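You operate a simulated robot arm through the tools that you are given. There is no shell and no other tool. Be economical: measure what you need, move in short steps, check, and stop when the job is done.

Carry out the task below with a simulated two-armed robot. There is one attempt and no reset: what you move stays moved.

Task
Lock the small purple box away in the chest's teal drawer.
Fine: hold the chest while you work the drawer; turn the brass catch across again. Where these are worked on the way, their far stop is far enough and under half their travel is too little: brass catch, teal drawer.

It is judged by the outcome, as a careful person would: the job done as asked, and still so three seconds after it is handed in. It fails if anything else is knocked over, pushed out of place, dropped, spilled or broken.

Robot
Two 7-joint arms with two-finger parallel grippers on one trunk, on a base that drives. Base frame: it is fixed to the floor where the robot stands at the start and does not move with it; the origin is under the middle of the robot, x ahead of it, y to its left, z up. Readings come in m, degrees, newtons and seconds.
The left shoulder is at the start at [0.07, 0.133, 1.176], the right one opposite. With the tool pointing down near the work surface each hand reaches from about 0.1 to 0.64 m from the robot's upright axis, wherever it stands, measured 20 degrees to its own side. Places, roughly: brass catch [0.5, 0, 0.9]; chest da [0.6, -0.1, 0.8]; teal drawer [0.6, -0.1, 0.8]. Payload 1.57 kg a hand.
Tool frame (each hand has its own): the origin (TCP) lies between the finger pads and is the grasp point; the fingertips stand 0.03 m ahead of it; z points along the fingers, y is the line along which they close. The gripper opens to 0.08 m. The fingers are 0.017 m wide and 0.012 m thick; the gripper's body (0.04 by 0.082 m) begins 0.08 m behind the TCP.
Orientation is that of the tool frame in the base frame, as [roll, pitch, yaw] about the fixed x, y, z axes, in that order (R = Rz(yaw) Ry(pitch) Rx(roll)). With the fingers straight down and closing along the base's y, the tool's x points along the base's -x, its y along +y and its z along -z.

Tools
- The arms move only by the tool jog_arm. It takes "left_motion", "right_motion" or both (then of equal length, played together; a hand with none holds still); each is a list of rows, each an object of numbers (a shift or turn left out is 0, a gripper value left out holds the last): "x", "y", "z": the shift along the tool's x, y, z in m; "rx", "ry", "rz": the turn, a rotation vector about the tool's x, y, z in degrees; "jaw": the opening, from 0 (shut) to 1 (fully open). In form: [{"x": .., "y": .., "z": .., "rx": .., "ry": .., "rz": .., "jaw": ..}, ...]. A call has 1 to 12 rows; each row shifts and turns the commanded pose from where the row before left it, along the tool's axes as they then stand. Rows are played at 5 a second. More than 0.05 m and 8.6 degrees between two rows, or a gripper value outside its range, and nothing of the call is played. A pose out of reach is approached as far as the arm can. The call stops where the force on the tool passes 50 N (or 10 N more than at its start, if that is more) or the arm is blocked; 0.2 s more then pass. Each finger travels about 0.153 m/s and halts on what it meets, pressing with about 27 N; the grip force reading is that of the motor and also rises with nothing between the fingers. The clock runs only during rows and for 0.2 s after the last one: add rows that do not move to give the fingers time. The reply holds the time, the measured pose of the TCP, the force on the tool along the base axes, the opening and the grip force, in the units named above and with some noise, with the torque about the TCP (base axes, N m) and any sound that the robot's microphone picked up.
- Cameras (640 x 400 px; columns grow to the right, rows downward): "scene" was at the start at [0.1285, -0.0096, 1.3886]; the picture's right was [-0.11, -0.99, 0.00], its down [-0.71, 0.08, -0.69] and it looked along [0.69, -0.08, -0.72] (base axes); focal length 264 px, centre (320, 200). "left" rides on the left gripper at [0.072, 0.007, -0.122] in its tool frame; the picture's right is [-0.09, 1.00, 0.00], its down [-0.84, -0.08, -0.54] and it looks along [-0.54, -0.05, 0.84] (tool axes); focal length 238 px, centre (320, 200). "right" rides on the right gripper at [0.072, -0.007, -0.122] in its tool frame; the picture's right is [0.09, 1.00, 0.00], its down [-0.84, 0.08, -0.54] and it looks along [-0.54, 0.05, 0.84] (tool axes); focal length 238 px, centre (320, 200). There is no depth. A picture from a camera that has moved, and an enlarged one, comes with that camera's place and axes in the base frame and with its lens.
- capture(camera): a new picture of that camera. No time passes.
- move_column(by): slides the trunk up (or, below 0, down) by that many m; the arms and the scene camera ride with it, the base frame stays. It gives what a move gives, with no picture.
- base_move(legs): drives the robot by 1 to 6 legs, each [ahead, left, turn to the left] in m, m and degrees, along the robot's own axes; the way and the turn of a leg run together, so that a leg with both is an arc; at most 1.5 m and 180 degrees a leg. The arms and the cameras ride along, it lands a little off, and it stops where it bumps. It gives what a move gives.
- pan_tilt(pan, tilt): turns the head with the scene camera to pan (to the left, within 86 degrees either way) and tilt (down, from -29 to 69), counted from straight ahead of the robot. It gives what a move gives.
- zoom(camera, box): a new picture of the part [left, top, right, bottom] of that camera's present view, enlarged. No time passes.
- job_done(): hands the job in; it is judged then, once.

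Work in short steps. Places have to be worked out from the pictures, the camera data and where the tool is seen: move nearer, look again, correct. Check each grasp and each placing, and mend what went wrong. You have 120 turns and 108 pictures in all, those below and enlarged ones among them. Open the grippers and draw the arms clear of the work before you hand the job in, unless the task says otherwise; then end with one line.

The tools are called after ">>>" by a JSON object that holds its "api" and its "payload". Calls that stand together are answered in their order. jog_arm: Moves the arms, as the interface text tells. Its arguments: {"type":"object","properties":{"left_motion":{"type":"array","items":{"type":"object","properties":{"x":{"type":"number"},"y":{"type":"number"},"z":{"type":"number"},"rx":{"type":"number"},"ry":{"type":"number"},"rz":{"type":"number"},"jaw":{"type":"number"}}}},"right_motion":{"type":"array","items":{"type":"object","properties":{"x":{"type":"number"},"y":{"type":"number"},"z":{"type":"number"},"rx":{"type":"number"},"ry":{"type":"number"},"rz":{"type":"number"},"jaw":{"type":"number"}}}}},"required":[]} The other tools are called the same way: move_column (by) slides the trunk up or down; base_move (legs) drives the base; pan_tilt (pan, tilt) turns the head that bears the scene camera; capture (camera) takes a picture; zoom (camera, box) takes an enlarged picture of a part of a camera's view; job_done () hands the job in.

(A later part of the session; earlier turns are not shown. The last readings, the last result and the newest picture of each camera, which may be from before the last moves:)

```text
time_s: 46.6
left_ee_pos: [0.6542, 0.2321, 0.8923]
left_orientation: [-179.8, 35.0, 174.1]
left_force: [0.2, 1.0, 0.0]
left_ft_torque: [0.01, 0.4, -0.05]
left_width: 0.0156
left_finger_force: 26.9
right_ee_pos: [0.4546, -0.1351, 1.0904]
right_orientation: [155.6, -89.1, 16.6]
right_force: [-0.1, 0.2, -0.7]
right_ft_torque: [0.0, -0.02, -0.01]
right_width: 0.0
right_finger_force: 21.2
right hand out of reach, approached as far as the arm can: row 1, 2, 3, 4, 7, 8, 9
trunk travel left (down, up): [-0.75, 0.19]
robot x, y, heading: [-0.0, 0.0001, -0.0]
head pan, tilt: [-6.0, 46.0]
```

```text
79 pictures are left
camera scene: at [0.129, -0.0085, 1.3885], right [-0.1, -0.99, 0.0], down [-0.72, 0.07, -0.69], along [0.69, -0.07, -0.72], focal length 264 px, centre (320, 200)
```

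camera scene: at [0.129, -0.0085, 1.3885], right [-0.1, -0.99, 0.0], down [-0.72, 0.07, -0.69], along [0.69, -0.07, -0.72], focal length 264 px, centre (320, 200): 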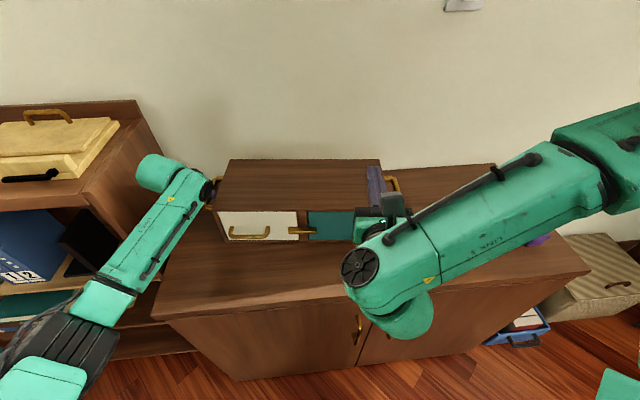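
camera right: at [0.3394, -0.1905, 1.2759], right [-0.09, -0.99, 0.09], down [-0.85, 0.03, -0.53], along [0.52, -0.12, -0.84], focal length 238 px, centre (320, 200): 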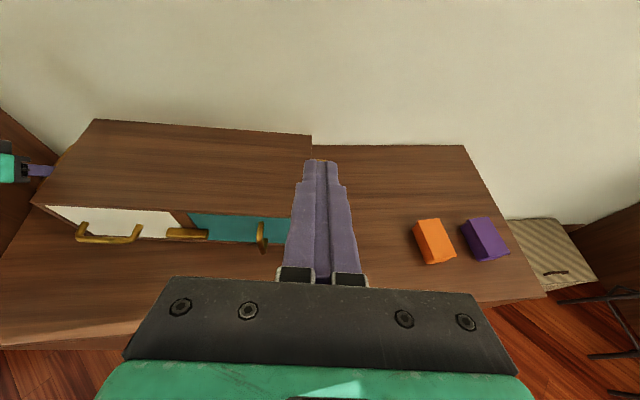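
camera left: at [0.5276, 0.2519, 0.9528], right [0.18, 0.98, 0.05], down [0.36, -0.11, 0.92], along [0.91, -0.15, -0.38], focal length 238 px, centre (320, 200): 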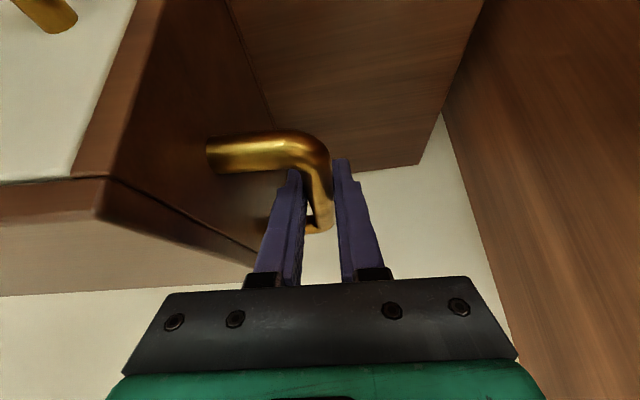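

The forearm now comes in from the right, mirroring the left arm, with the fingers level. I'll back off a little and lower to catch height.

>>> {"api": "jog_arm", "payload": {"right_motion": [{"z": -0.036, "rx": 1.8}, {"x": -0.0377, "y": -0.0194}, {"x": -0.0377, "y": -0.0194}, {"x": -0.0377, "y": -0.0194}, {"x": -0.0377, "y": -0.0194}, {"x": -0.0377, "y": -0.0194}, {"x": -0.0377, "y": -0.0194, "jaw": 0.6}]}}

>>> {"api": "capture", "payload": {"camera": "scene"}}

>>> {"api": "capture", "payload": {"camera": "right"}}

```text
time_s: 48.2
left_ee_pos: [0.6538, 0.2331, 0.8932]
left_orientation: [-180.0, 35.0, 174.1]
left_force: [-2.4, 0.4, -0.4]
left_ft_torque: [0.02, 0.04, 0.03]
left_width: 0.0155
left_finger_force: 26.7
right_ee_pos: [0.4557, -0.1172, 1.1001]
right_orientation: [131.7, -89.4, 42.8]
right_force: [0.0, -0.1, 0.1]
right_ft_torque: [-0.03, -0.04, -0.01]
right_width: 0.0479
right_finger_force: 0.0
right hand out of reach, approached as far as the arm can: row 1, 2, 3, 4, 5, 6, 7
trunk travel left (down, up): [-0.75, 0.19]
robot x, y, heading: [-0.0012, -0.0012, 0.1]
head pan, tilt: [-6.0, 46.0]
```

```text
78 pictures are left
camera scene: at [0.1284, -0.0084, 1.3885], right [-0.1, -0.99, 0.0], down [-0.72, 0.07, -0.69], along [0.69, -0.07, -0.72], focal length 264 px, centre (320, 200)
```

scene: 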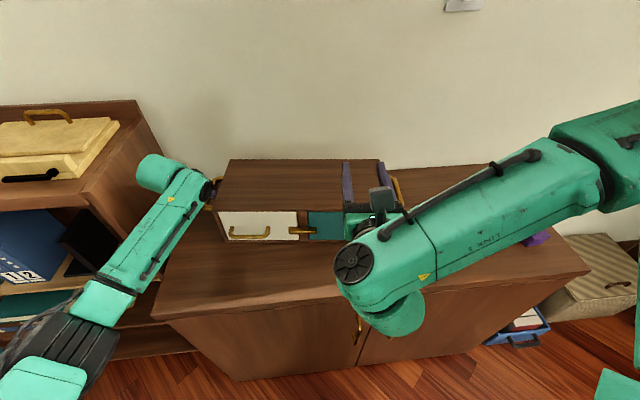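

```text
77 pictures are left
camera right: at [0.3359, -0.0976, 1.1729], right [-0.1, -0.99, 0.1], down [-0.55, -0.03, -0.83], along [0.83, -0.14, -0.54], focal length 238 px, centre (320, 200)
```

right: 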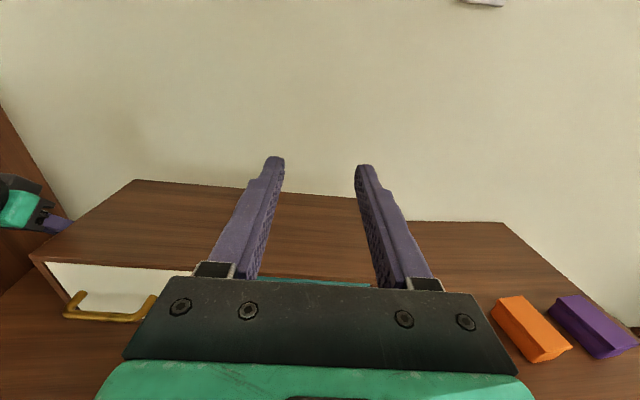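

Level poses seem limited to about 0.1 m below the shoulder, so lowering the trunk should help both arms. First I'll release the chest, raise the left hand clear, and draw the right hand back.

>>> {"api": "jog_arm", "payload": {"left_motion": [{"jaw": 0.45}, {}, {"z": -0.035}, {"z": -0.04}, {"z": -0.045}, {"z": -0.045}, {"z": -0.045}, {"z": -0.045, "x": -0.03}, {"z": -0.04, "x": -0.03}, {"z": -0.04, "x": -0.03}], "right_motion": [{}, {"ry": -8}, {"ry": -8}, {"ry": -8}, {"ry": -8}, {"y": 0.02}, {"y": 0.02}, {"y": 0.02}, {}, {}]}}

>>> {"api": "capture", "payload": {"camera": "scene"}}

```text
refused: row 8 steps farther than a row can; nothing moved
```

```text
76 pictures are left
camera scene: at [0.1284, -0.0084, 1.3885], right [-0.1, -0.99, 0.0], down [-0.72, 0.07, -0.69], along [0.69, -0.07, -0.72], focal length 264 px, centre (320, 200)
```

scene: 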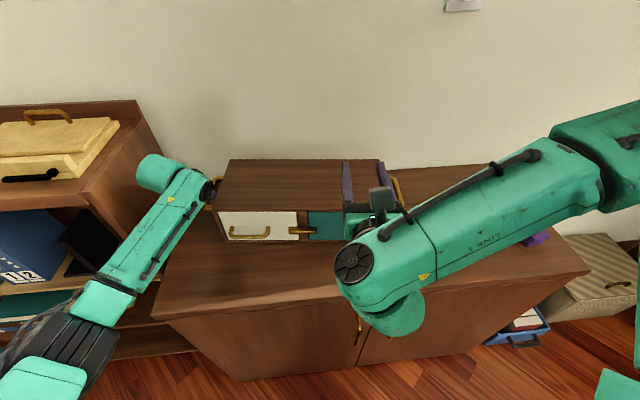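

One row stepped too far, so nothing moved. I'll repeat with smaller steps.

>>> {"api": "jog_arm", "payload": {"left_motion": [{"jaw": 0.45}, {}, {"z": -0.035}, {"z": -0.04}, {"z": -0.045}, {"z": -0.045}, {"z": -0.045}, {"z": -0.04, "x": -0.025}, {"z": -0.04, "x": -0.025}, {"z": -0.04, "x": -0.025}, {"x": -0.02}], "right_motion": [{}, {"ry": -8}, {"ry": -8}, {"ry": -8}, {"ry": -8}, {"y": 0.02}, {"y": 0.02}, {"y": 0.02}, {}, {}, {}]}}

>>> {"api": "capture", "payload": {"camera": "scene"}}

```text
time_s: 50.6
left_ee_pos: [0.5442, 0.2391, 1.2187]
left_orientation: [180.0, 34.9, 174.1]
left_force: [0.5, -0.2, 0.7]
left_ft_torque: [0.03, 0.0, -0.01]
left_width: 0.0358
left_finger_force: 0.1
right_ee_pos: [0.4512, -0.1767, 1.0982]
right_orientation: [179.6, -57.8, -5.2]
right_force: [0.5, 0.6, -0.3]
right_ft_torque: [0.02, 0.04, 0.03]
right_width: 0.0479
right_finger_force: 0.0
trunk travel left (down, up): [-0.75, 0.19]
robot x, y, heading: [-0.0012, 0.0008, -0.1]
head pan, tilt: [-6.0, 46.0]
```

```text
75 pictures are left
camera scene: at [0.1301, -0.0106, 1.3883], right [-0.1, -0.99, 0.0], down [-0.72, 0.08, -0.69], along [0.69, -0.07, -0.72], focal length 264 px, centre (320, 200)
```

scene: 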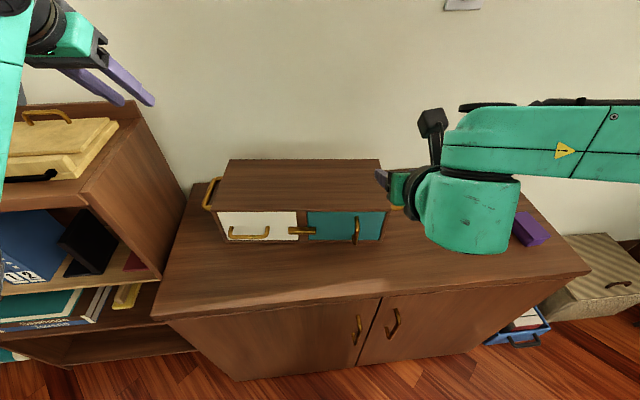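

To be safe before lowering, I'll draw the right hand back from the drawer front a little.

>>> {"api": "jog_arm", "payload": {"right_motion": [{"z": -0.03, "y": 0.02}, {"z": -0.03, "y": 0.02}, {}]}}

>>> {"api": "move_column", "payload": {"by": -0.12}}

>>> {"api": "capture", "payload": {"camera": "scene"}}

```text
time_s: 51.5
left_ee_pos: [0.5431, 0.2413, 1.2183]
left_orientation: [-179.8, 34.9, 174.0]
left_force: [-0.4, 1.1, 0.5]
left_ft_torque: [0.05, 0.02, 0.02]
left_width: 0.036
left_finger_force: 0.1
right_ee_pos: [0.4035, -0.2084, 1.1333]
right_orientation: [179.1, -57.5, -4.7]
right_force: [0.8, -0.1, 0.5]
right_ft_torque: [0.0, -0.01, 0.01]
right_width: 0.0479
right_finger_force: 0.0
right hand out of reach, approached as far as the arm can: row 2
trunk travel left (down, up): [-0.75, 0.19]
robot x, y, heading: [-0.0024, 0.0027, 0.3]
head pan, tilt: [-6.0, 46.0]
```

```text
time_s: 53.0
left_ee_pos: [0.543, 0.2402, 1.0984]
left_orientation: [-179.9, 35.0, 174.1]
left_force: [0.0, 0.2, 0.2]
left_ft_torque: [0.03, 0.02, -0.01]
left_width: 0.0361
left_finger_force: 0.1
right_ee_pos: [0.4039, -0.2078, 1.0138]
right_orientation: [179.0, -57.6, -4.5]
right_force: [-0.5, -0.2, 0.0]
right_ft_torque: [0.01, -0.03, -0.02]
right_width: 0.0481
right_finger_force: 0.1
trunk travel left (down, up): [-0.63, 0.31]
robot x, y, heading: [-0.0031, 0.0008, -0.3]
head pan, tilt: [-6.0, 46.0]
```

```text
74 pictures are left
camera scene: at [0.1282, -0.0088, 1.2686], right [-0.1, -0.99, 0.0], down [-0.72, 0.08, -0.69], along [0.69, -0.07, -0.72], focal length 264 px, centre (320, 200)
```

scene: 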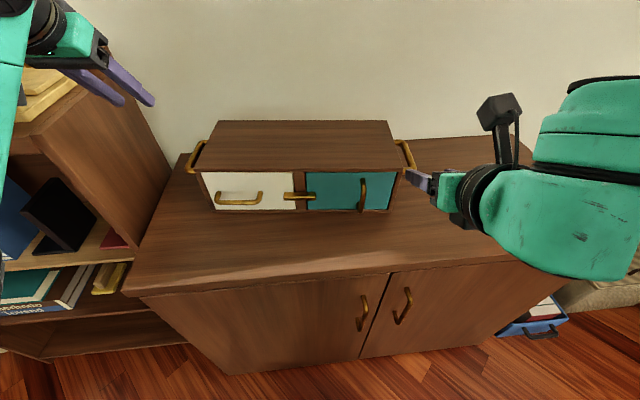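

Clear so far. I'll lower another 0.13 m.

>>> {"api": "move_column", "payload": {"by": -0.13}}

>>> {"api": "capture", "payload": {"camera": "scene"}}

>>> {"api": "capture", "payload": {"camera": "right"}}

```text
time_s: 54.5
left_ee_pos: [0.5437, 0.2395, 0.968]
left_orientation: [-179.9, 35.0, 174.1]
left_force: [-0.3, 0.8, 0.1]
left_ft_torque: [0.0, -0.04, -0.01]
left_width: 0.0362
left_finger_force: 0.1
right_ee_pos: [0.4048, -0.2075, 0.8835]
right_orientation: [178.9, -57.6, -4.6]
right_force: [0.1, 0.0, 0.2]
right_ft_torque: [0.01, -0.01, -0.01]
right_width: 0.0482
right_finger_force: 0.1
trunk travel left (down, up): [-0.5, 0.44]
robot x, y, heading: [0.0015, 0.0025, -0.0]
head pan, tilt: [-6.0, 46.0]
```

```text
73 pictures are left
camera scene: at [0.1282, -0.009, 1.1386], right [-0.1, -0.99, 0.0], down [-0.72, 0.08, -0.69], along [0.69, -0.07, -0.72], focal length 264 px, centre (320, 200)
```

scene: 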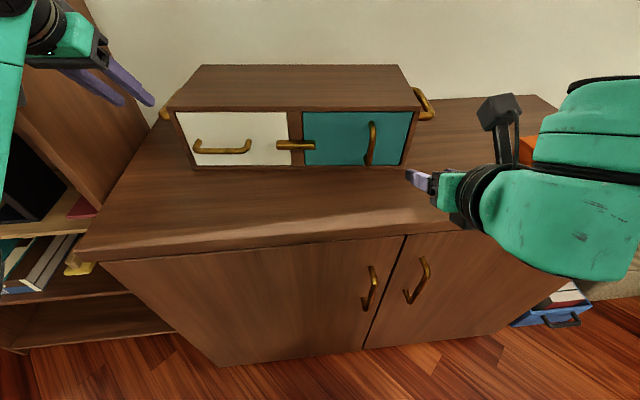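

```text
72 pictures are left
camera right: at [0.3409, -0.1935, 1.0097], right [-0.05, -1.0, 0.09], down [-0.91, 0.0, -0.42], along [0.41, -0.1, -0.91], focal length 238 px, centre (320, 200)
```

right: 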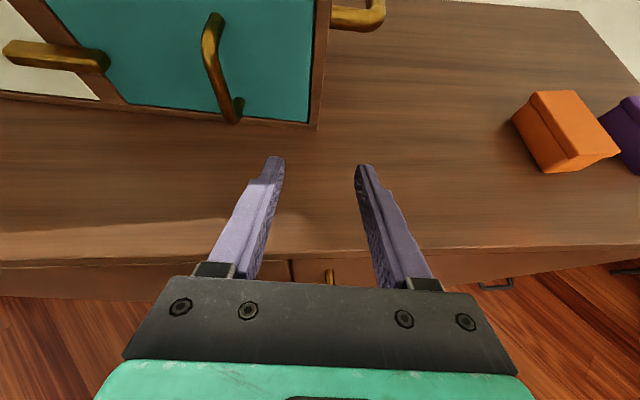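

The view is excellent from here. I'll regrip the left handle, with the same target as before.

>>> {"api": "jog_arm", "payload": {"left_motion": [{"x": -0.0473, "y": 0.003}, {"z": 0.04}, {"z": 0.04}, {"z": 0.0446}, {"jaw": 0.0}, {}, {}]}}

>>> {"api": "capture", "payload": {"camera": "left"}}

```text
time_s: 56.1
left_ee_pos: [0.6535, 0.2312, 0.8876]
left_orientation: [-179.9, 34.8, 174.0]
left_force: [0.3, -1.2, 0.5]
left_ft_torque: [-0.05, -0.83, 0.05]
left_width: 0.0162
left_finger_force: 27.3
right_ee_pos: [0.4047, -0.2083, 0.8828]
right_orientation: [178.9, -57.6, -4.6]
right_force: [1.3, -0.1, -0.3]
right_ft_torque: [0.04, 0.03, 0.0]
right_width: 0.0483
right_finger_force: 0.0
trunk travel left (down, up): [-0.5, 0.44]
robot x, y, heading: [-0.0009, 0.0001, -0.0]
head pan, tilt: [-6.0, 46.0]
```

```text
71 pictures are left
camera left: at [0.5269, 0.252, 0.948], right [0.18, 0.98, 0.05], down [0.37, -0.12, 0.92], along [0.91, -0.15, -0.38], focal length 238 px, centre (320, 200)
```

left: 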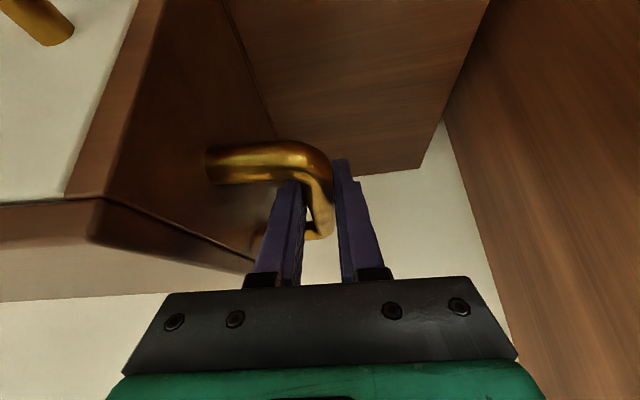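

The chest is held again. I'll bring the right hand level in front of the catch.

>>> {"api": "jog_arm", "payload": {"right_motion": [{"y": -0.0416}, {"y": -0.0416}, {"y": -0.0416}, {"y": -0.0416}, {"y": -0.0416}, {"z": 0.0336}, {"ry": 8.1}, {"ry": 8.1}, {"ry": 8.1}, {"ry": 8.1}]}}

>>> {"api": "capture", "payload": {"camera": "right"}}

>>> {"api": "capture", "payload": {"camera": "scene"}}

```text
time_s: 58.3
left_ee_pos: [0.653, 0.2331, 0.8879]
left_orientation: [-179.9, 34.8, 174.2]
left_force: [2.0, 2.7, -1.1]
left_ft_torque: [0.02, 0.35, 0.09]
left_width: 0.0161
left_finger_force: 27.3
right_ee_pos: [0.4514, -0.0753, 0.8761]
right_orientation: [97.8, -89.4, 76.9]
right_force: [-0.4, 1.0, 1.4]
right_ft_torque: [0.04, 0.0, 0.02]
right_width: 0.0479
right_finger_force: 0.1
right hand out of reach, approached as far as the arm can: row 4, 5, 8, 9, 10
trunk travel left (down, up): [-0.5, 0.44]
robot x, y, heading: [-0.0044, 0.0009, -0.1]
head pan, tilt: [-6.0, 46.0]
```

```text
70 pictures are left
camera right: at [0.331, -0.057, 0.948], right [-0.09, -0.99, 0.1], down [-0.55, -0.03, -0.84], along [0.83, -0.13, -0.54], focal length 238 px, centre (320, 200)
```

right: 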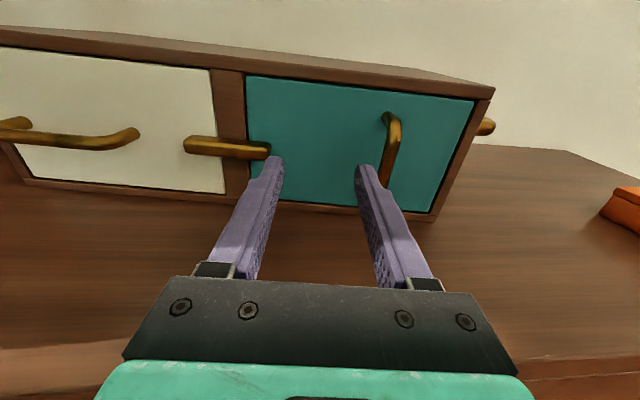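

```text
69 pictures are left
camera scene: at [0.1295, -0.0083, 1.1384], right [-0.1, -0.99, 0.0], down [-0.72, 0.07, -0.69], along [0.69, -0.07, -0.72], focal length 264 px, centre (320, 200)
```

scene: 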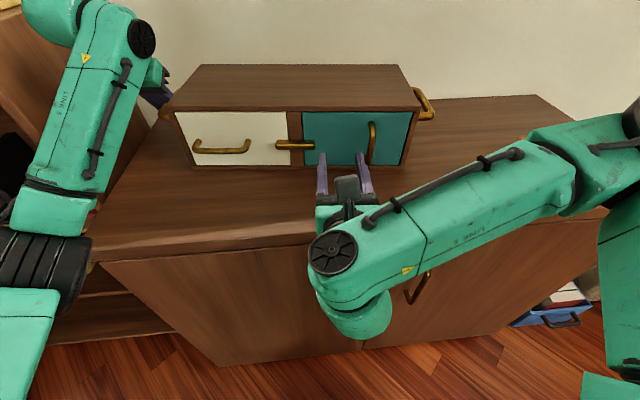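

The hand is level with the camera on top; the catch centre comes out at about (0.527, -0.006, 0.869). I'll shift left toward it and see whether it reaches.

>>> {"api": "jog_arm", "payload": {"right_motion": [{"y": -0.023, "x": -0.002}, {"y": -0.023, "x": -0.002}, {"y": -0.023, "x": -0.002}]}}

```text
time_s: 59.1
left_ee_pos: [0.6526, 0.2336, 0.8878]
left_orientation: [-179.9, 35.0, 174.1]
left_force: [1.1, 3.2, 0.4]
left_ft_torque: [-0.01, 0.17, 0.02]
left_width: 0.0155
left_finger_force: 26.4
right_ee_pos: [0.4611, -0.0693, 0.8855]
right_orientation: [99.2, -89.4, 75.5]
right_force: [-0.1, 1.2, -0.7]
right_ft_torque: [0.01, 0.03, -0.02]
right_width: 0.0481
right_finger_force: 0.1
right hand out of reach, approached as far as the arm can: row 1, 2, 3
trunk travel left (down, up): [-0.5, 0.44]
robot x, y, heading: [-0.0016, -0.0024, -0.1]
head pan, tilt: [-6.0, 46.0]
```

Level, it won't reach the catch sideways. A steeper hand should, so I'll close the jaws, pitch down to about 30° from vertical, and rise above the bar's right end to push it down.

>>> {"api": "jog_arm", "payload": {"right_motion": [{"jaw": 0.0}, {"ry": -8.5}, {"ry": -8.5}, {"ry": -8.5}, {"ry": -8.5}, {"ry": -8.5}, {"ry": -8.5}, {"ry": -8.5}, {"z": -0.03}, {"z": -0.02}]}}

>>> {"api": "capture", "payload": {"camera": "right"}}

```text
time_s: 61.3
left_ee_pos: [0.6544, 0.2336, 0.8884]
left_orientation: [-179.8, 35.0, 174.1]
left_force: [-0.9, 1.5, 0.3]
left_ft_torque: [-0.17, -0.29, 0.04]
left_width: 0.0159
left_finger_force: 27.2
right_ee_pos: [0.4342, -0.0673, 0.9301]
right_orientation: [179.3, -30.4, -5.1]
right_force: [0.5, -0.7, -0.1]
right_ft_torque: [0.01, -0.04, 0.0]
right_width: 0.0
right_finger_force: 21.0
trunk travel left (down, up): [-0.5, 0.44]
robot x, y, heading: [-0.0031, 0.0016, -0.0]
head pan, tilt: [-6.0, 46.0]
```

```text
68 pictures are left
camera right: at [0.4357, -0.0585, 1.0718], right [-0.02, -1.0, 0.06], down [-1.0, 0.02, 0.04], along [-0.05, -0.06, -1.0], focal length 238 px, centre (320, 200)
```

right: 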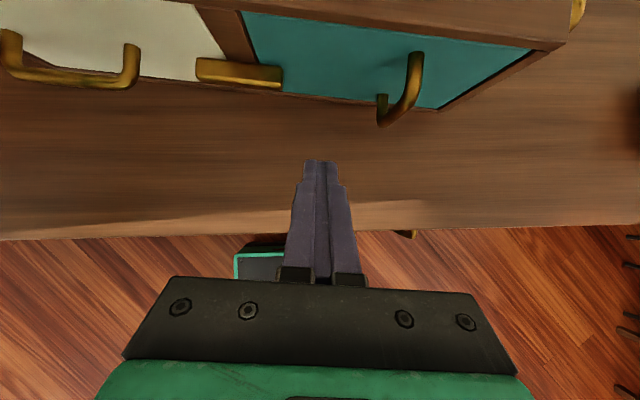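

From this straight-down view the bar spans y -0.042 to 0.029 with its front face at x≈0.521. I'll place the closed fingertips just above its right end.

>>> {"api": "jog_arm", "payload": {"right_motion": [{"x": 0.0207, "y": -0.0143, "z": 0.0137}, {"x": 0.0207, "y": -0.0143, "z": 0.0137}, {"x": 0.0207, "y": -0.0143, "z": 0.0137}]}}

>>> {"api": "capture", "payload": {"camera": "right"}}

>>> {"api": "zoom", "payload": {"camera": "scene", "box": [200, 70, 440, 220]}}

```text
time_s: 62.1
left_ee_pos: [0.654, 0.2322, 0.8889]
left_orientation: [-179.9, 34.9, 174.1]
left_force: [0.3, 1.4, 0.7]
left_ft_torque: [-0.07, -0.35, 0.12]
left_width: 0.0156
left_finger_force: 26.9
right_ee_pos: [0.4642, -0.0619, 0.9239]
right_orientation: [179.4, -30.3, -5.1]
right_force: [0.6, 0.1, -0.1]
right_ft_torque: [-0.03, -0.01, -0.02]
right_width: 0.0
right_finger_force: 21.0
right hand out of reach, approached as far as the arm can: row 1, 2, 3
trunk travel left (down, up): [-0.5, 0.44]
robot x, y, heading: [-0.0026, 0.0007, -0.1]
head pan, tilt: [-6.0, 46.0]
```

```text
67 pictures are left
camera right: at [0.4648, -0.0534, 1.0655], right [-0.02, -1.0, 0.06], down [-1.0, 0.02, 0.04], along [-0.04, -0.06, -1.0], focal length 238 px, centre (320, 200)
```

right: 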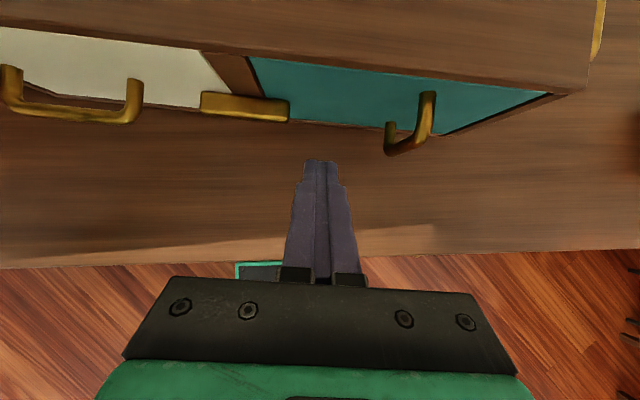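

```text
2.67 times, centred on (320, 145) of scene
camera zoom: at [0.1293, -0.0085, 1.1384], right [-0.1, -0.99, 0.0], down [-0.72, 0.07, -0.69], along [0.69, -0.07, -0.72], focal length 705 px, centre (320, 347)
```

zoom: 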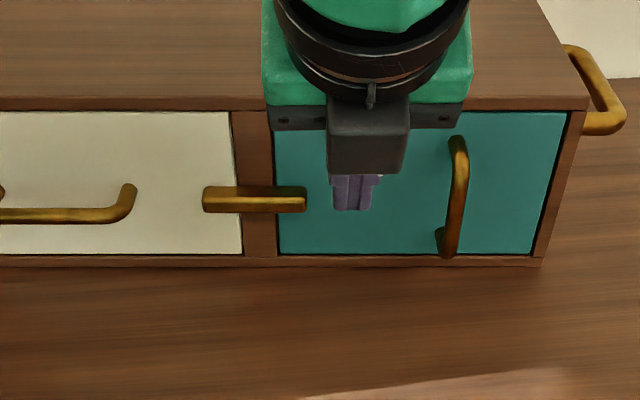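

The right arm just can't come further left here. Turning the robot 15° left will bring the catch into its zone, so I'll release the chest, tuck the left arm in and lift the right first.

>>> {"api": "jog_arm", "payload": {"left_motion": [{"jaw": 0.45}, {}, {"z": -0.045}, {"z": -0.05}, {"z": -0.05}, {"x": 0.007, "y": -0.022, "z": -0.028}, {"x": 0.007, "y": -0.022, "z": -0.028}, {"x": 0.007, "y": -0.022, "z": -0.028}, {"x": 0.007, "y": -0.022, "z": -0.028}, {"x": 0.007, "y": -0.022, "z": -0.028}], "right_motion": [{}, {}, {"z": -0.04}, {"z": -0.04}, {"y": 0.02}, {"y": 0.02}, {}, {}, {}, {}]}}

>>> {"api": "base_move", "payload": {"legs": [[0, 0, 15]]}}

>>> {"api": "capture", "payload": {"camera": "scene"}}

>>> {"api": "capture", "payload": {"camera": "right"}}

```text
time_s: 64.3
left_ee_pos: [0.4487, 0.1428, 1.1048]
left_orientation: [180.0, 35.0, 174.1]
left_force: [0.8, -0.3, 0.1]
left_ft_torque: [-0.02, -0.02, -0.01]
left_width: 0.036
left_finger_force: 0.1
right_ee_pos: [0.4262, -0.1088, 1.0028]
right_orientation: [179.4, -30.6, -5.2]
right_force: [-0.3, -0.9, -0.6]
right_ft_torque: [0.0, 0.0, 0.01]
right_width: 0.0
right_finger_force: 21.0
right hand out of reach, approached as far as the arm can: row 3, 4
trunk travel left (down, up): [-0.5, 0.44]
robot x, y, heading: [-0.0012, -0.0011, 0.0]
head pan, tilt: [-6.0, 46.0]
```

```text
time_s: 65.6
left_ee_pos: [0.3981, 0.2542, 1.1046]
left_orientation: [180.0, 35.1, -171.1]
left_force: [0.3, 0.1, -0.2]
left_ft_torque: [-0.01, 0.0, 0.0]
left_width: 0.0361
left_finger_force: 0.2
right_ee_pos: [0.4408, 0.0037, 1.0024]
right_orientation: [179.4, -30.4, 9.7]
right_force: [-0.4, 0.4, 0.1]
right_ft_torque: [-0.03, -0.02, 0.0]
right_width: 0.0001
right_finger_force: 20.8
trunk travel left (down, up): [-0.5, 0.44]
robot x, y, heading: [-0.0019, 0.0034, 14.9]
head pan, tilt: [-6.0, 46.0]
```

```text
65 pictures are left
camera scene: at [0.1262, 0.0247, 1.1385], right [0.15, -0.99, 0.0], down [-0.71, -0.11, -0.69], along [0.69, 0.11, -0.72], focal length 264 px, centre (320, 200)
```

scene: 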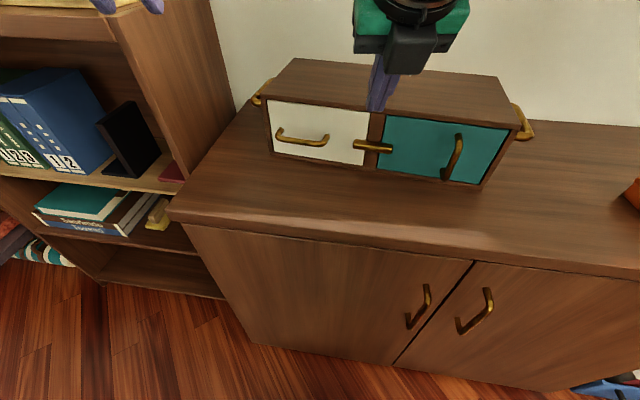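

```text
64 pictures are left
camera right: at [0.4397, 0.0121, 1.1441], right [0.24, -0.97, 0.06], down [-0.97, -0.24, 0.04], along [-0.03, -0.06, -1.0], focal length 238 px, centre (320, 200)
```

right: 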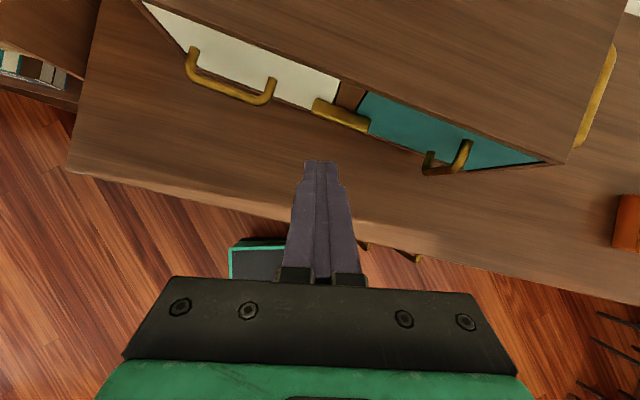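

The catch is now in range. I'll realign the hand with the chest and place the tips over the bar's right end.

>>> {"api": "jog_arm", "payload": {"right_motion": [{"rx": -3.97, "rz": 6.77}, {"rx": -3.97, "rz": 6.77}, {"x": 0.0085, "y": 0.0091, "z": 0.0344}, {"x": 0.0085, "y": 0.0091, "z": 0.0344}, {"x": 0.0085, "y": 0.0091, "z": 0.0344}]}}

>>> {"api": "capture", "payload": {"camera": "right"}}

>>> {"api": "zoom", "payload": {"camera": "scene", "box": [240, 60, 560, 260]}}

```text
time_s: 66.8
left_ee_pos: [0.3985, 0.2538, 1.1043]
left_orientation: [-180.0, 34.9, -171.1]
left_force: [0.2, 0.5, 0.0]
left_ft_torque: [0.0, -0.01, 0.03]
left_width: 0.0359
left_finger_force: 0.1
right_ee_pos: [0.5118, -0.0322, 0.9279]
right_orientation: [179.6, -30.6, -6.1]
right_force: [0.4, 0.5, -0.5]
right_ft_torque: [-0.03, 0.0, 0.01]
right_width: 0.0
right_finger_force: 21.2
trunk travel left (down, up): [-0.5, 0.44]
robot x, y, heading: [-0.0003, 0.001, 15.0]
head pan, tilt: [-6.0, 46.0]
```

```text
63 pictures are left
camera right: at [0.5129, -0.0244, 1.0704], right [-0.03, -1.0, 0.05], down [-1.0, 0.03, 0.04], along [-0.04, -0.05, -1.0], focal length 238 px, centre (320, 200)
```

right: 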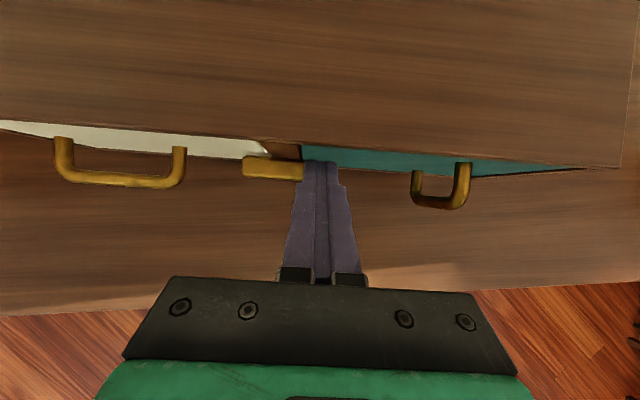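

```text
2.00 times, centred on (400, 160) of scene
camera zoom: at [0.1272, 0.0242, 1.1384], right [0.15, -0.99, 0.0], down [-0.71, -0.11, -0.69], along [0.69, 0.11, -0.72], focal length 529 px, centre (160, 280)
```

zoom: 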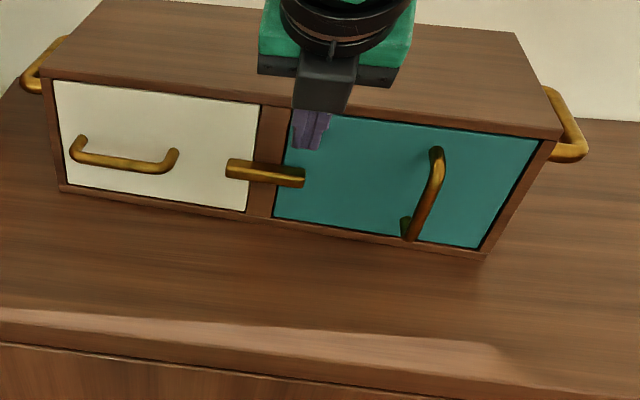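

The tips sit over the bar's right end. I'll shift 5 mm inward and push down in small steps.

>>> {"api": "jog_arm", "payload": {"right_motion": [{"y": -0.005}, {"x": -0.0051, "z": 0.0086}, {"x": -0.0051, "z": 0.0086}, {"x": -0.0051, "z": 0.0086}, {"x": -0.0051, "z": 0.0086}]}}

>>> {"api": "zoom", "payload": {"camera": "scene", "box": [300, 80, 460, 180]}}

```text
time_s: 68.0
left_ee_pos: [0.3954, 0.2536, 1.1067]
left_orientation: [180.0, 35.0, -171.1]
left_force: [0.1, -0.3, -1.0]
left_ft_torque: [-0.04, -0.01, 0.02]
left_width: 0.0361
left_finger_force: 0.0
right_ee_pos: [0.5132, -0.0264, 0.9045]
right_orientation: [-179.3, -32.3, -6.7]
right_force: [-7.1, -2.9, 23.3]
right_ft_torque: [-0.14, 0.0, -0.13]
right_width: 0.0002
right_finger_force: 21.5
trunk travel left (down, up): [-0.5, 0.44]
robot x, y, heading: [-0.0017, -0.0006, 14.6]
head pan, tilt: [-6.0, 46.0]
stopped in row 5 (right hand): the force on the tool passed its limit (the readings are from after the stop); the commanded pose is now the measured one
```

```text
4.00 times, centred on (380, 130) of scene
camera zoom: at [0.1225, 0.0237, 1.1392], right [0.15, -0.99, 0.0], down [-0.71, -0.11, -0.7], along [0.69, 0.11, -0.72], focal length 1057 px, centre (80, 480)
```

zoom: 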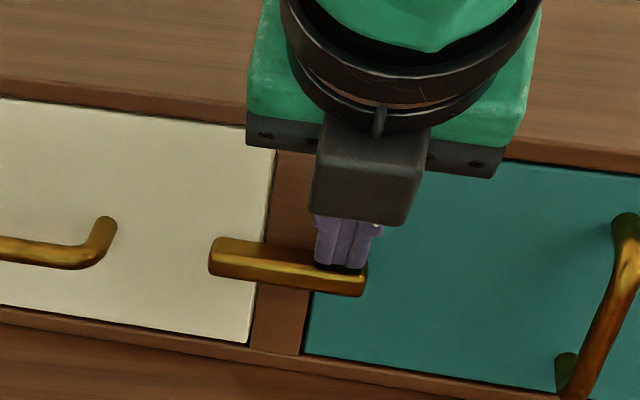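

The bar didn't budge under about 50 N on its right end, so it must turn the other way. I'll lift, move to the left end and push there.

>>> {"api": "jog_arm", "payload": {"right_motion": [{"x": 0.0101, "z": -0.0172}, {"y": -0.025}, {"y": -0.025}, {"x": -0.0035, "z": 0.006}, {"x": -0.0035, "z": 0.006}, {"x": -0.0035, "z": 0.006}]}}

>>> {"api": "zoom", "payload": {"camera": "scene", "box": [300, 80, 460, 180]}}

```text
time_s: 69.4
left_ee_pos: [0.3981, 0.2541, 1.1059]
left_orientation: [-179.9, 35.0, -171.1]
left_force: [0.6, 0.3, 0.3]
left_ft_torque: [0.02, -0.02, 0.01]
left_width: 0.0361
left_finger_force: 0.1
right_ee_pos: [0.5208, 0.0249, 0.8973]
right_orientation: [-179.7, -32.0, -6.5]
right_force: [-0.2, 2.1, 1.7]
right_ft_torque: [0.03, -0.02, -0.02]
right_width: 0.0
right_finger_force: 21.9
trunk travel left (down, up): [-0.5, 0.44]
robot x, y, heading: [-0.0025, 0.0002, 15.0]
head pan, tilt: [-6.0, 46.0]
```

```text
4.00 times, centred on (380, 130) of scene
camera zoom: at [0.1259, 0.0248, 1.1386], right [0.15, -0.99, 0.0], down [-0.71, -0.11, -0.69], along [0.69, 0.11, -0.72], focal length 1057 px, centre (80, 480)
```

zoom: 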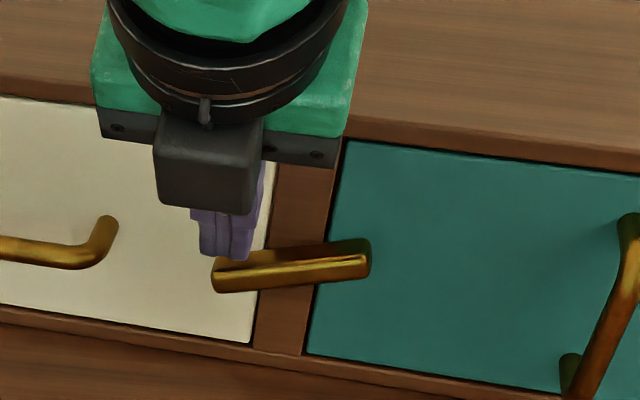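

The bar is turning. I'll follow the arc with its left end, going down and inward.

>>> {"api": "jog_arm", "payload": {"right_motion": [{"y": 0.003, "x": -0.0031, "z": 0.0052}, {"y": 0.003, "x": -0.0031, "z": 0.0052}, {"y": 0.003, "x": -0.0026, "z": 0.0043}, {"y": 0.002, "x": -0.0026, "z": 0.0043}]}}

>>> {"api": "zoom", "payload": {"camera": "scene", "box": [300, 80, 460, 180]}}

```text
time_s: 70.4
left_ee_pos: [0.3982, 0.2543, 1.1058]
left_orientation: [-179.9, 35.0, -171.1]
left_force: [-0.2, -0.5, 0.1]
left_ft_torque: [0.01, 0.03, 0.02]
left_width: 0.036
left_finger_force: 0.0
right_ee_pos: [0.5208, 0.0139, 0.8756]
right_orientation: [-179.6, -31.9, -6.3]
right_force: [-0.3, 2.5, 2.0]
right_ft_torque: [-0.07, 0.01, 0.0]
right_width: 0.0001
right_finger_force: 21.0
trunk travel left (down, up): [-0.5, 0.44]
robot x, y, heading: [0.0018, -0.0022, 14.4]
head pan, tilt: [-6.0, 46.0]
```

```text
4.00 times, centred on (380, 130) of scene
camera zoom: at [0.1257, 0.0255, 1.1386], right [0.15, -0.99, 0.0], down [-0.71, -0.11, -0.69], along [0.69, 0.11, -0.72], focal length 1057 px, centre (80, 480)
```

zoom: 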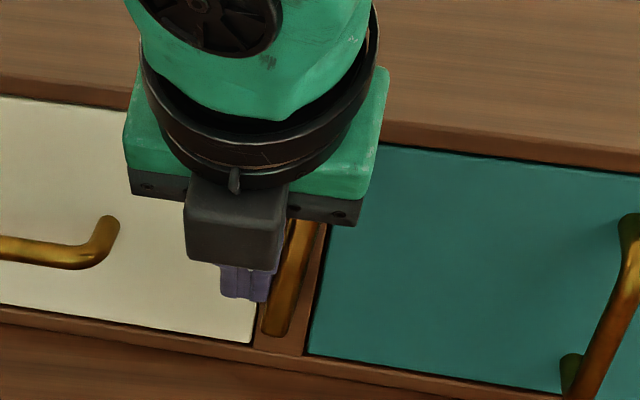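

The bar is almost upright. A small extra nudge to the right, then I'll lift away and look.

>>> {"api": "jog_arm", "payload": {"right_motion": [{"y": 0.003}, {"y": 0.003}, {"y": -0.006}, {"z": -0.03}, {"z": -0.03}]}}

>>> {"api": "zoom", "payload": {"camera": "scene", "box": [240, 60, 560, 260]}}

>>> {"api": "capture", "payload": {"camera": "right"}}

```text
time_s: 71.6
left_ee_pos: [0.3979, 0.255, 1.1061]
left_orientation: [-180.0, 35.1, -171.1]
left_force: [-0.5, -1.1, 0.2]
left_ft_torque: [-0.02, 0.01, 0.01]
left_width: 0.0362
left_finger_force: 0.0
right_ee_pos: [0.4905, 0.0168, 0.9261]
right_orientation: [-179.8, -31.8, -6.4]
right_force: [0.3, -0.6, -0.5]
right_ft_torque: [-0.03, 0.01, 0.01]
right_width: 0.0
right_finger_force: 21.2
trunk travel left (down, up): [-0.5, 0.44]
robot x, y, heading: [-0.0039, -0.0011, 14.6]
head pan, tilt: [-6.0, 46.0]
```

```text
2.00 times, centred on (400, 160) of scene
camera zoom: at [0.1259, 0.0244, 1.1386], right [0.15, -0.99, 0.0], down [-0.71, -0.11, -0.69], along [0.69, 0.11, -0.72], focal length 529 px, centre (160, 280)
```

zoom: 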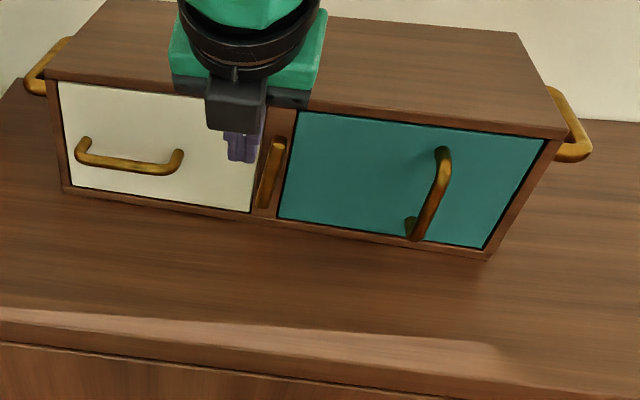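

```text
57 pictures are left
camera right: at [0.487, 0.0241, 1.0672], right [-0.03, -1.0, 0.05], down [-1.0, 0.03, 0.02], along [-0.02, -0.04, -1.0], focal length 238 px, centre (320, 200)
```

right: 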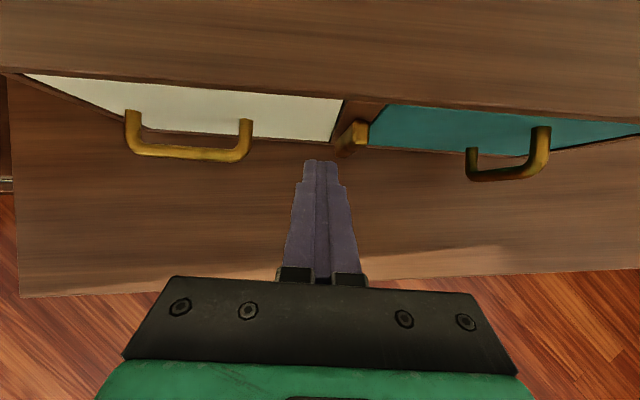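

The catch now stands upright in the divider, freeing the drawers. I'll bring the left hand back toward the side handle, stopping short to check.

>>> {"api": "jog_arm", "payload": {"left_motion": [{"rx": 4.28, "rz": 6.1}, {"rx": 4.28, "rz": 6.1}, {"x": -0.0432, "y": 0.0017}, {"x": -0.0432, "y": 0.0017}, {"z": 0.045}, {"z": 0.045}, {"z": 0.045}, {"z": 0.045}, {"z": 0.045}, {"z": 0.034}]}}

>>> {"api": "capture", "payload": {"camera": "left"}}

```text
time_s: 73.8
left_ee_pos: [0.6193, 0.2354, 0.9384]
left_orientation: [-179.9, 35.0, 173.9]
left_force: [-0.2, -0.5, 0.0]
left_ft_torque: [-0.01, -0.01, 0.0]
left_width: 0.0359
left_finger_force: 0.1
right_ee_pos: [0.4905, 0.0175, 0.9243]
right_orientation: [-179.7, -31.8, -6.4]
right_force: [0.1, 0.6, 0.4]
right_ft_torque: [0.02, -0.04, 0.02]
right_width: 0.0
right_finger_force: 21.5
trunk travel left (down, up): [-0.5, 0.44]
robot x, y, heading: [0.0008, -0.005, 14.7]
head pan, tilt: [-6.0, 46.0]
```

```text
56 pictures are left
camera left: at [0.491, 0.2557, 0.9983], right [0.18, 0.98, 0.05], down [0.37, -0.12, 0.92], along [0.91, -0.15, -0.38], focal length 238 px, centre (320, 200)
```

left: 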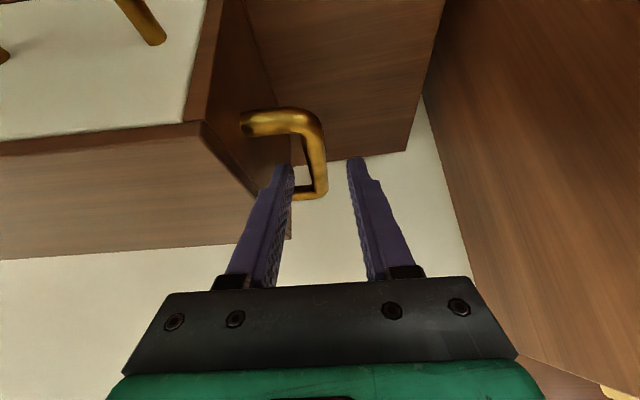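

The handle is within the jaws, a little to one side. I'll shift 3 mm, advance and grip.

>>> {"api": "jog_arm", "payload": {"left_motion": [{"y": -0.003}, {"z": 0.03}, {"z": 0.029}, {"jaw": 0.0}, {}, {}]}}

>>> {"api": "capture", "payload": {"camera": "left"}}

```text
time_s: 75.2
left_ee_pos: [0.6516, 0.2273, 0.8917]
left_orientation: [-179.9, 35.1, 174.0]
left_force: [-0.2, -3.3, 0.1]
left_ft_torque: [-0.02, -0.23, 0.36]
left_width: 0.0158
left_finger_force: 27.0
right_ee_pos: [0.4901, 0.0175, 0.9251]
right_orientation: [-179.7, -31.8, -6.4]
right_force: [-0.3, -0.6, -0.1]
right_ft_torque: [0.02, -0.04, 0.02]
right_width: 0.0001
right_finger_force: 21.2
trunk travel left (down, up): [-0.5, 0.44]
robot x, y, heading: [-0.0049, 0.0, 14.6]
head pan, tilt: [-6.0, 46.0]
```

```text
55 pictures are left
camera left: at [0.524, 0.2488, 0.9526], right [0.18, 0.98, 0.05], down [0.37, -0.12, 0.92], along [0.91, -0.15, -0.38], focal length 238 px, centre (320, 200)
```

left: 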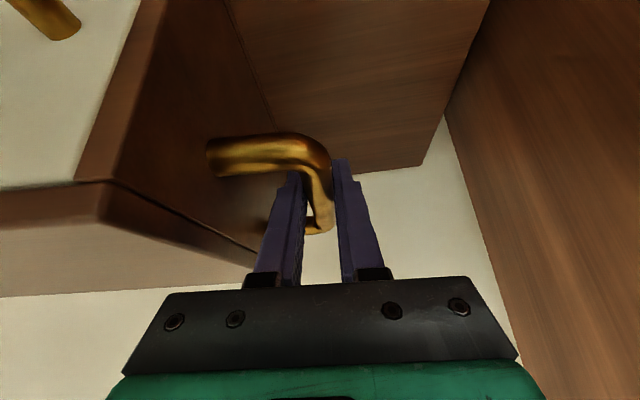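

The chest is held. The teal handle's bar is at about (0.50, -0.136), z 0.845–0.917. I'll lift the right hand, slide over above it with the jaws part open, and look.

>>> {"api": "jog_arm", "payload": {"right_motion": [{"x": 0.0264, "z": -0.04, "jaw": 0.5}, {"x": 0.0047, "y": 0.038, "z": 0.0029}, {"x": 0.0047, "y": 0.038, "z": 0.0029}, {"x": 0.0047, "y": 0.038, "z": 0.0029}, {"x": 0.0047, "y": 0.038, "z": 0.0029}]}}

>>> {"api": "capture", "payload": {"camera": "right"}}

>>> {"api": "zoom", "payload": {"camera": "scene", "box": [240, 60, 560, 260]}}

```text
time_s: 76.4
left_ee_pos: [0.6505, 0.2288, 0.8928]
left_orientation: [179.9, 34.8, 174.0]
left_force: [0.3, 0.7, -0.5]
left_ft_torque: [0.14, 0.1, 0.46]
left_width: 0.0159
left_finger_force: 26.9
right_ee_pos: [0.4946, -0.1393, 0.9765]
right_orientation: [-179.7, -31.8, -6.4]
right_force: [-0.1, -0.3, 0.7]
right_ft_torque: [-0.01, 0.0, 0.02]
right_width: 0.04
right_finger_force: 0.1
trunk travel left (down, up): [-0.5, 0.44]
robot x, y, heading: [0.0007, 0.0002, 14.8]
head pan, tilt: [-6.0, 46.0]
```

```text
54 pictures are left
camera right: at [0.4932, -0.1317, 1.1174], right [-0.03, -1.0, 0.04], down [-1.0, 0.03, 0.02], along [-0.02, -0.04, -1.0], focal length 238 px, centre (320, 200)
```

right: 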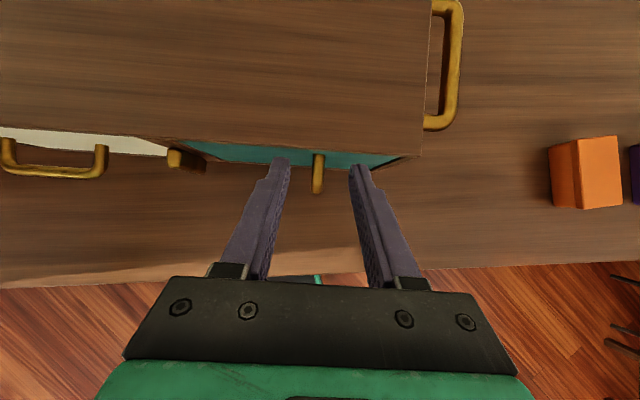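

```text
2.00 times, centred on (400, 160) of scene
camera zoom: at [0.1267, 0.0244, 1.1385], right [0.15, -0.99, 0.0], down [-0.71, -0.11, -0.69], along [0.69, 0.11, -0.72], focal length 529 px, centre (160, 280)
```

zoom: 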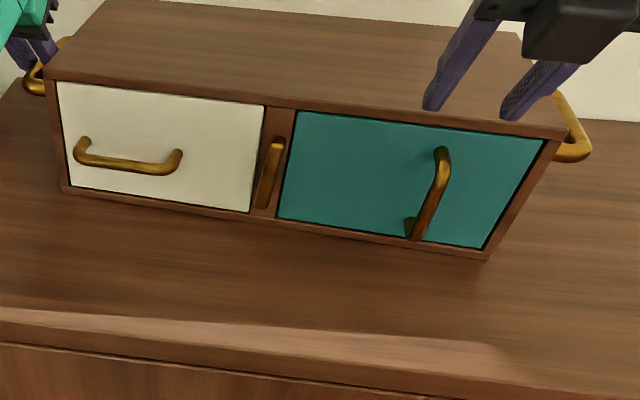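

The handle sits centred between the fingers. I'll go straight down and close on it.

>>> {"api": "jog_arm", "payload": {"right_motion": [{"x": -0.0225, "z": 0.039}, {"x": -0.0225, "z": 0.039}, {"jaw": 0.0}, {}, {}]}}

>>> {"api": "zoom", "payload": {"camera": "scene", "box": [240, 60, 560, 260]}}

```text
time_s: 77.6
left_ee_pos: [0.6501, 0.2303, 0.8933]
left_orientation: [-179.9, 35.0, 174.1]
left_force: [2.9, -1.2, 0.1]
left_ft_torque: [0.04, 0.5, 0.36]
left_width: 0.0158
left_finger_force: 26.6
right_ee_pos: [0.4948, -0.1387, 0.8841]
right_orientation: [-179.8, -31.8, -6.4]
right_force: [-1.3, 4.6, 0.0]
right_ft_torque: [-0.31, -0.35, 0.04]
right_width: 0.0108
right_finger_force: 27.0
trunk travel left (down, up): [-0.5, 0.44]
robot x, y, heading: [0.0, -0.0008, 14.8]
head pan, tilt: [-6.0, 46.0]
```

```text
2.00 times, centred on (400, 160) of scene
camera zoom: at [0.1265, 0.0253, 1.1385], right [0.15, -0.99, 0.0], down [-0.71, -0.11, -0.69], along [0.69, 0.11, -0.72], focal length 529 px, centre (160, 280)
```

zoom: 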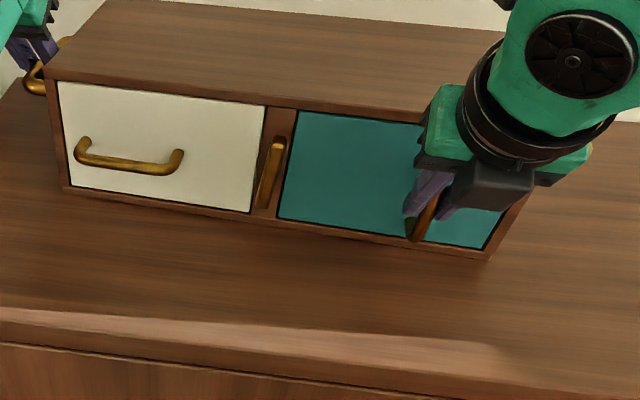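

The handle is gripped. I'll pull straight out along the chest's normal while the left hand holds.

>>> {"api": "jog_arm", "payload": {"right_motion": [{"x": -0.0128, "z": -0.0079}, {"x": -0.017, "z": -0.0105}, {"x": -0.017, "z": -0.0105}, {"x": -0.017, "z": -0.0105}]}}

>>> {"api": "capture", "payload": {"camera": "scene"}}

```text
time_s: 78.6
left_ee_pos: [0.6504, 0.2289, 0.8926]
left_orientation: [-180.0, 34.9, 174.0]
left_force: [-4.5, -8.2, -0.2]
left_ft_torque: [0.06, -0.21, -0.13]
left_width: 0.0154
left_finger_force: 26.9
right_ee_pos: [0.4233, -0.1309, 0.8842]
right_orientation: [-179.8, -31.9, -6.6]
right_force: [0.9, 1.3, 8.9]
right_ft_torque: [-0.29, 0.38, -0.02]
right_width: 0.0109
right_finger_force: 27.1
trunk travel left (down, up): [-0.5, 0.44]
robot x, y, heading: [0.0011, 0.0009, 14.7]
head pan, tilt: [-6.0, 46.0]
```

```text
51 pictures are left
camera scene: at [0.1257, 0.0238, 1.1387], right [0.15, -0.99, 0.0], down [-0.71, -0.11, -0.69], along [0.69, 0.11, -0.72], focal length 264 px, centre (320, 200)
```

scene: 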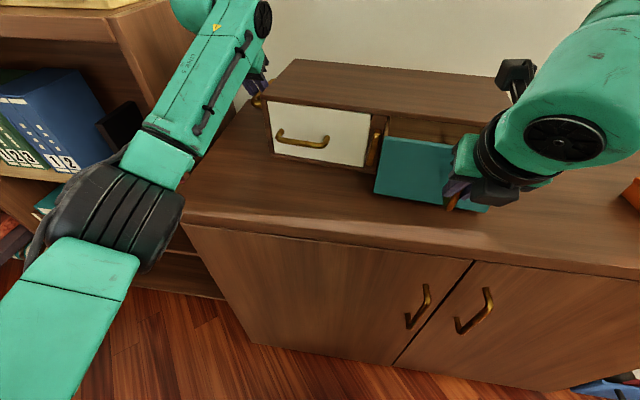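

The drawer is opening, about 7 cm so far, and I'll keep pulling.

>>> {"api": "jog_arm", "payload": {"right_motion": [{"x": -0.017, "z": -0.0105}, {"x": -0.017, "z": -0.0105}, {"x": -0.017, "z": -0.0105}]}}

>>> {"api": "capture", "payload": {"camera": "scene"}}

```text
time_s: 79.4
left_ee_pos: [0.6505, 0.2295, 0.8937]
left_orientation: [-180.0, 34.9, 174.0]
left_force: [-4.0, -5.5, 0.7]
left_ft_torque: [0.1, 0.09, -0.03]
left_width: 0.0157
left_finger_force: 26.7
right_ee_pos: [0.3638, -0.1226, 0.8827]
right_orientation: [-179.8, -31.8, -6.4]
right_force: [3.0, 3.3, 5.4]
right_ft_torque: [-0.41, 0.06, 0.07]
right_width: 0.0108
right_finger_force: 26.8
trunk travel left (down, up): [-0.5, 0.44]
robot x, y, heading: [0.0007, -0.0032, 15.0]
head pan, tilt: [-6.0, 46.0]
```

```text
50 pictures are left
camera scene: at [0.1263, 0.0245, 1.1386], right [0.15, -0.99, 0.0], down [-0.71, -0.11, -0.69], along [0.69, 0.11, -0.72], focal length 264 px, centre (320, 200)
```

scene: 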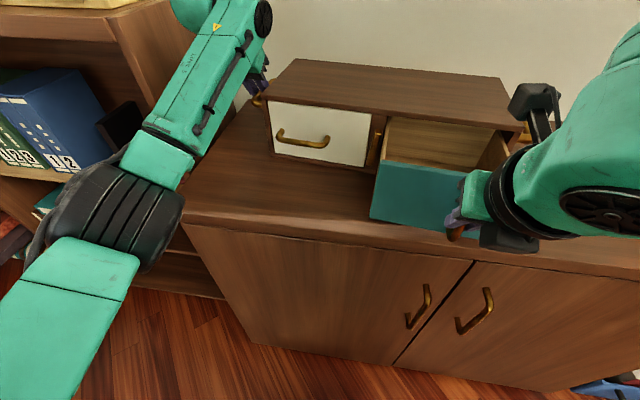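

The drawer is out about 13 cm, well over half, with room for the box. I'll release the handle and the chest, and back both hands up and away.

>>> {"api": "jog_arm", "payload": {"left_motion": [{"jaw": 0.45}, {}, {"z": -0.045}, {"z": -0.05}, {"z": -0.05}, {"x": 0.007, "y": -0.022, "z": -0.028}, {"x": 0.007, "y": -0.022, "z": -0.028}, {"x": 0.007, "y": -0.022, "z": -0.028}, {"x": 0.007, "y": -0.022, "z": -0.028}, {"x": 0.007, "y": -0.022, "z": -0.028}], "right_motion": [{"jaw": 0.5}, {}, {"x": 0.0211, "z": -0.034}, {"x": 0.0211, "z": -0.034}, {"x": 0.0211, "z": -0.034}, {"x": 0.0211, "z": -0.034}, {}, {}, {}, {}]}}

>>> {"api": "capture", "payload": {"camera": "scene"}}

```text
time_s: 81.6
left_ee_pos: [0.4454, 0.1356, 1.1068]
left_orientation: [179.9, 35.0, 173.9]
left_force: [-0.3, 1.5, 0.5]
left_ft_torque: [-0.03, -0.01, 0.01]
left_width: 0.0359
left_finger_force: 0.1
right_ee_pos: [0.3606, -0.1269, 1.0449]
right_orientation: [-179.7, -31.8, -6.5]
right_force: [-0.3, 0.1, 0.2]
right_ft_torque: [-0.01, -0.01, -0.03]
right_width: 0.0402
right_finger_force: 0.1
trunk travel left (down, up): [-0.5, 0.44]
robot x, y, heading: [-0.0002, 0.0003, 14.6]
head pan, tilt: [-6.0, 46.0]
```

```text
49 pictures are left
camera scene: at [0.1252, 0.0235, 1.1387], right [0.15, -0.99, 0.0], down [-0.71, -0.11, -0.7], along [0.69, 0.11, -0.72], focal length 264 px, centre (320, 200)
```

scene: 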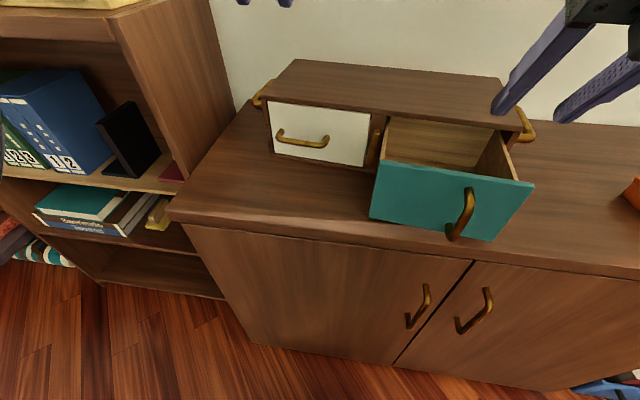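

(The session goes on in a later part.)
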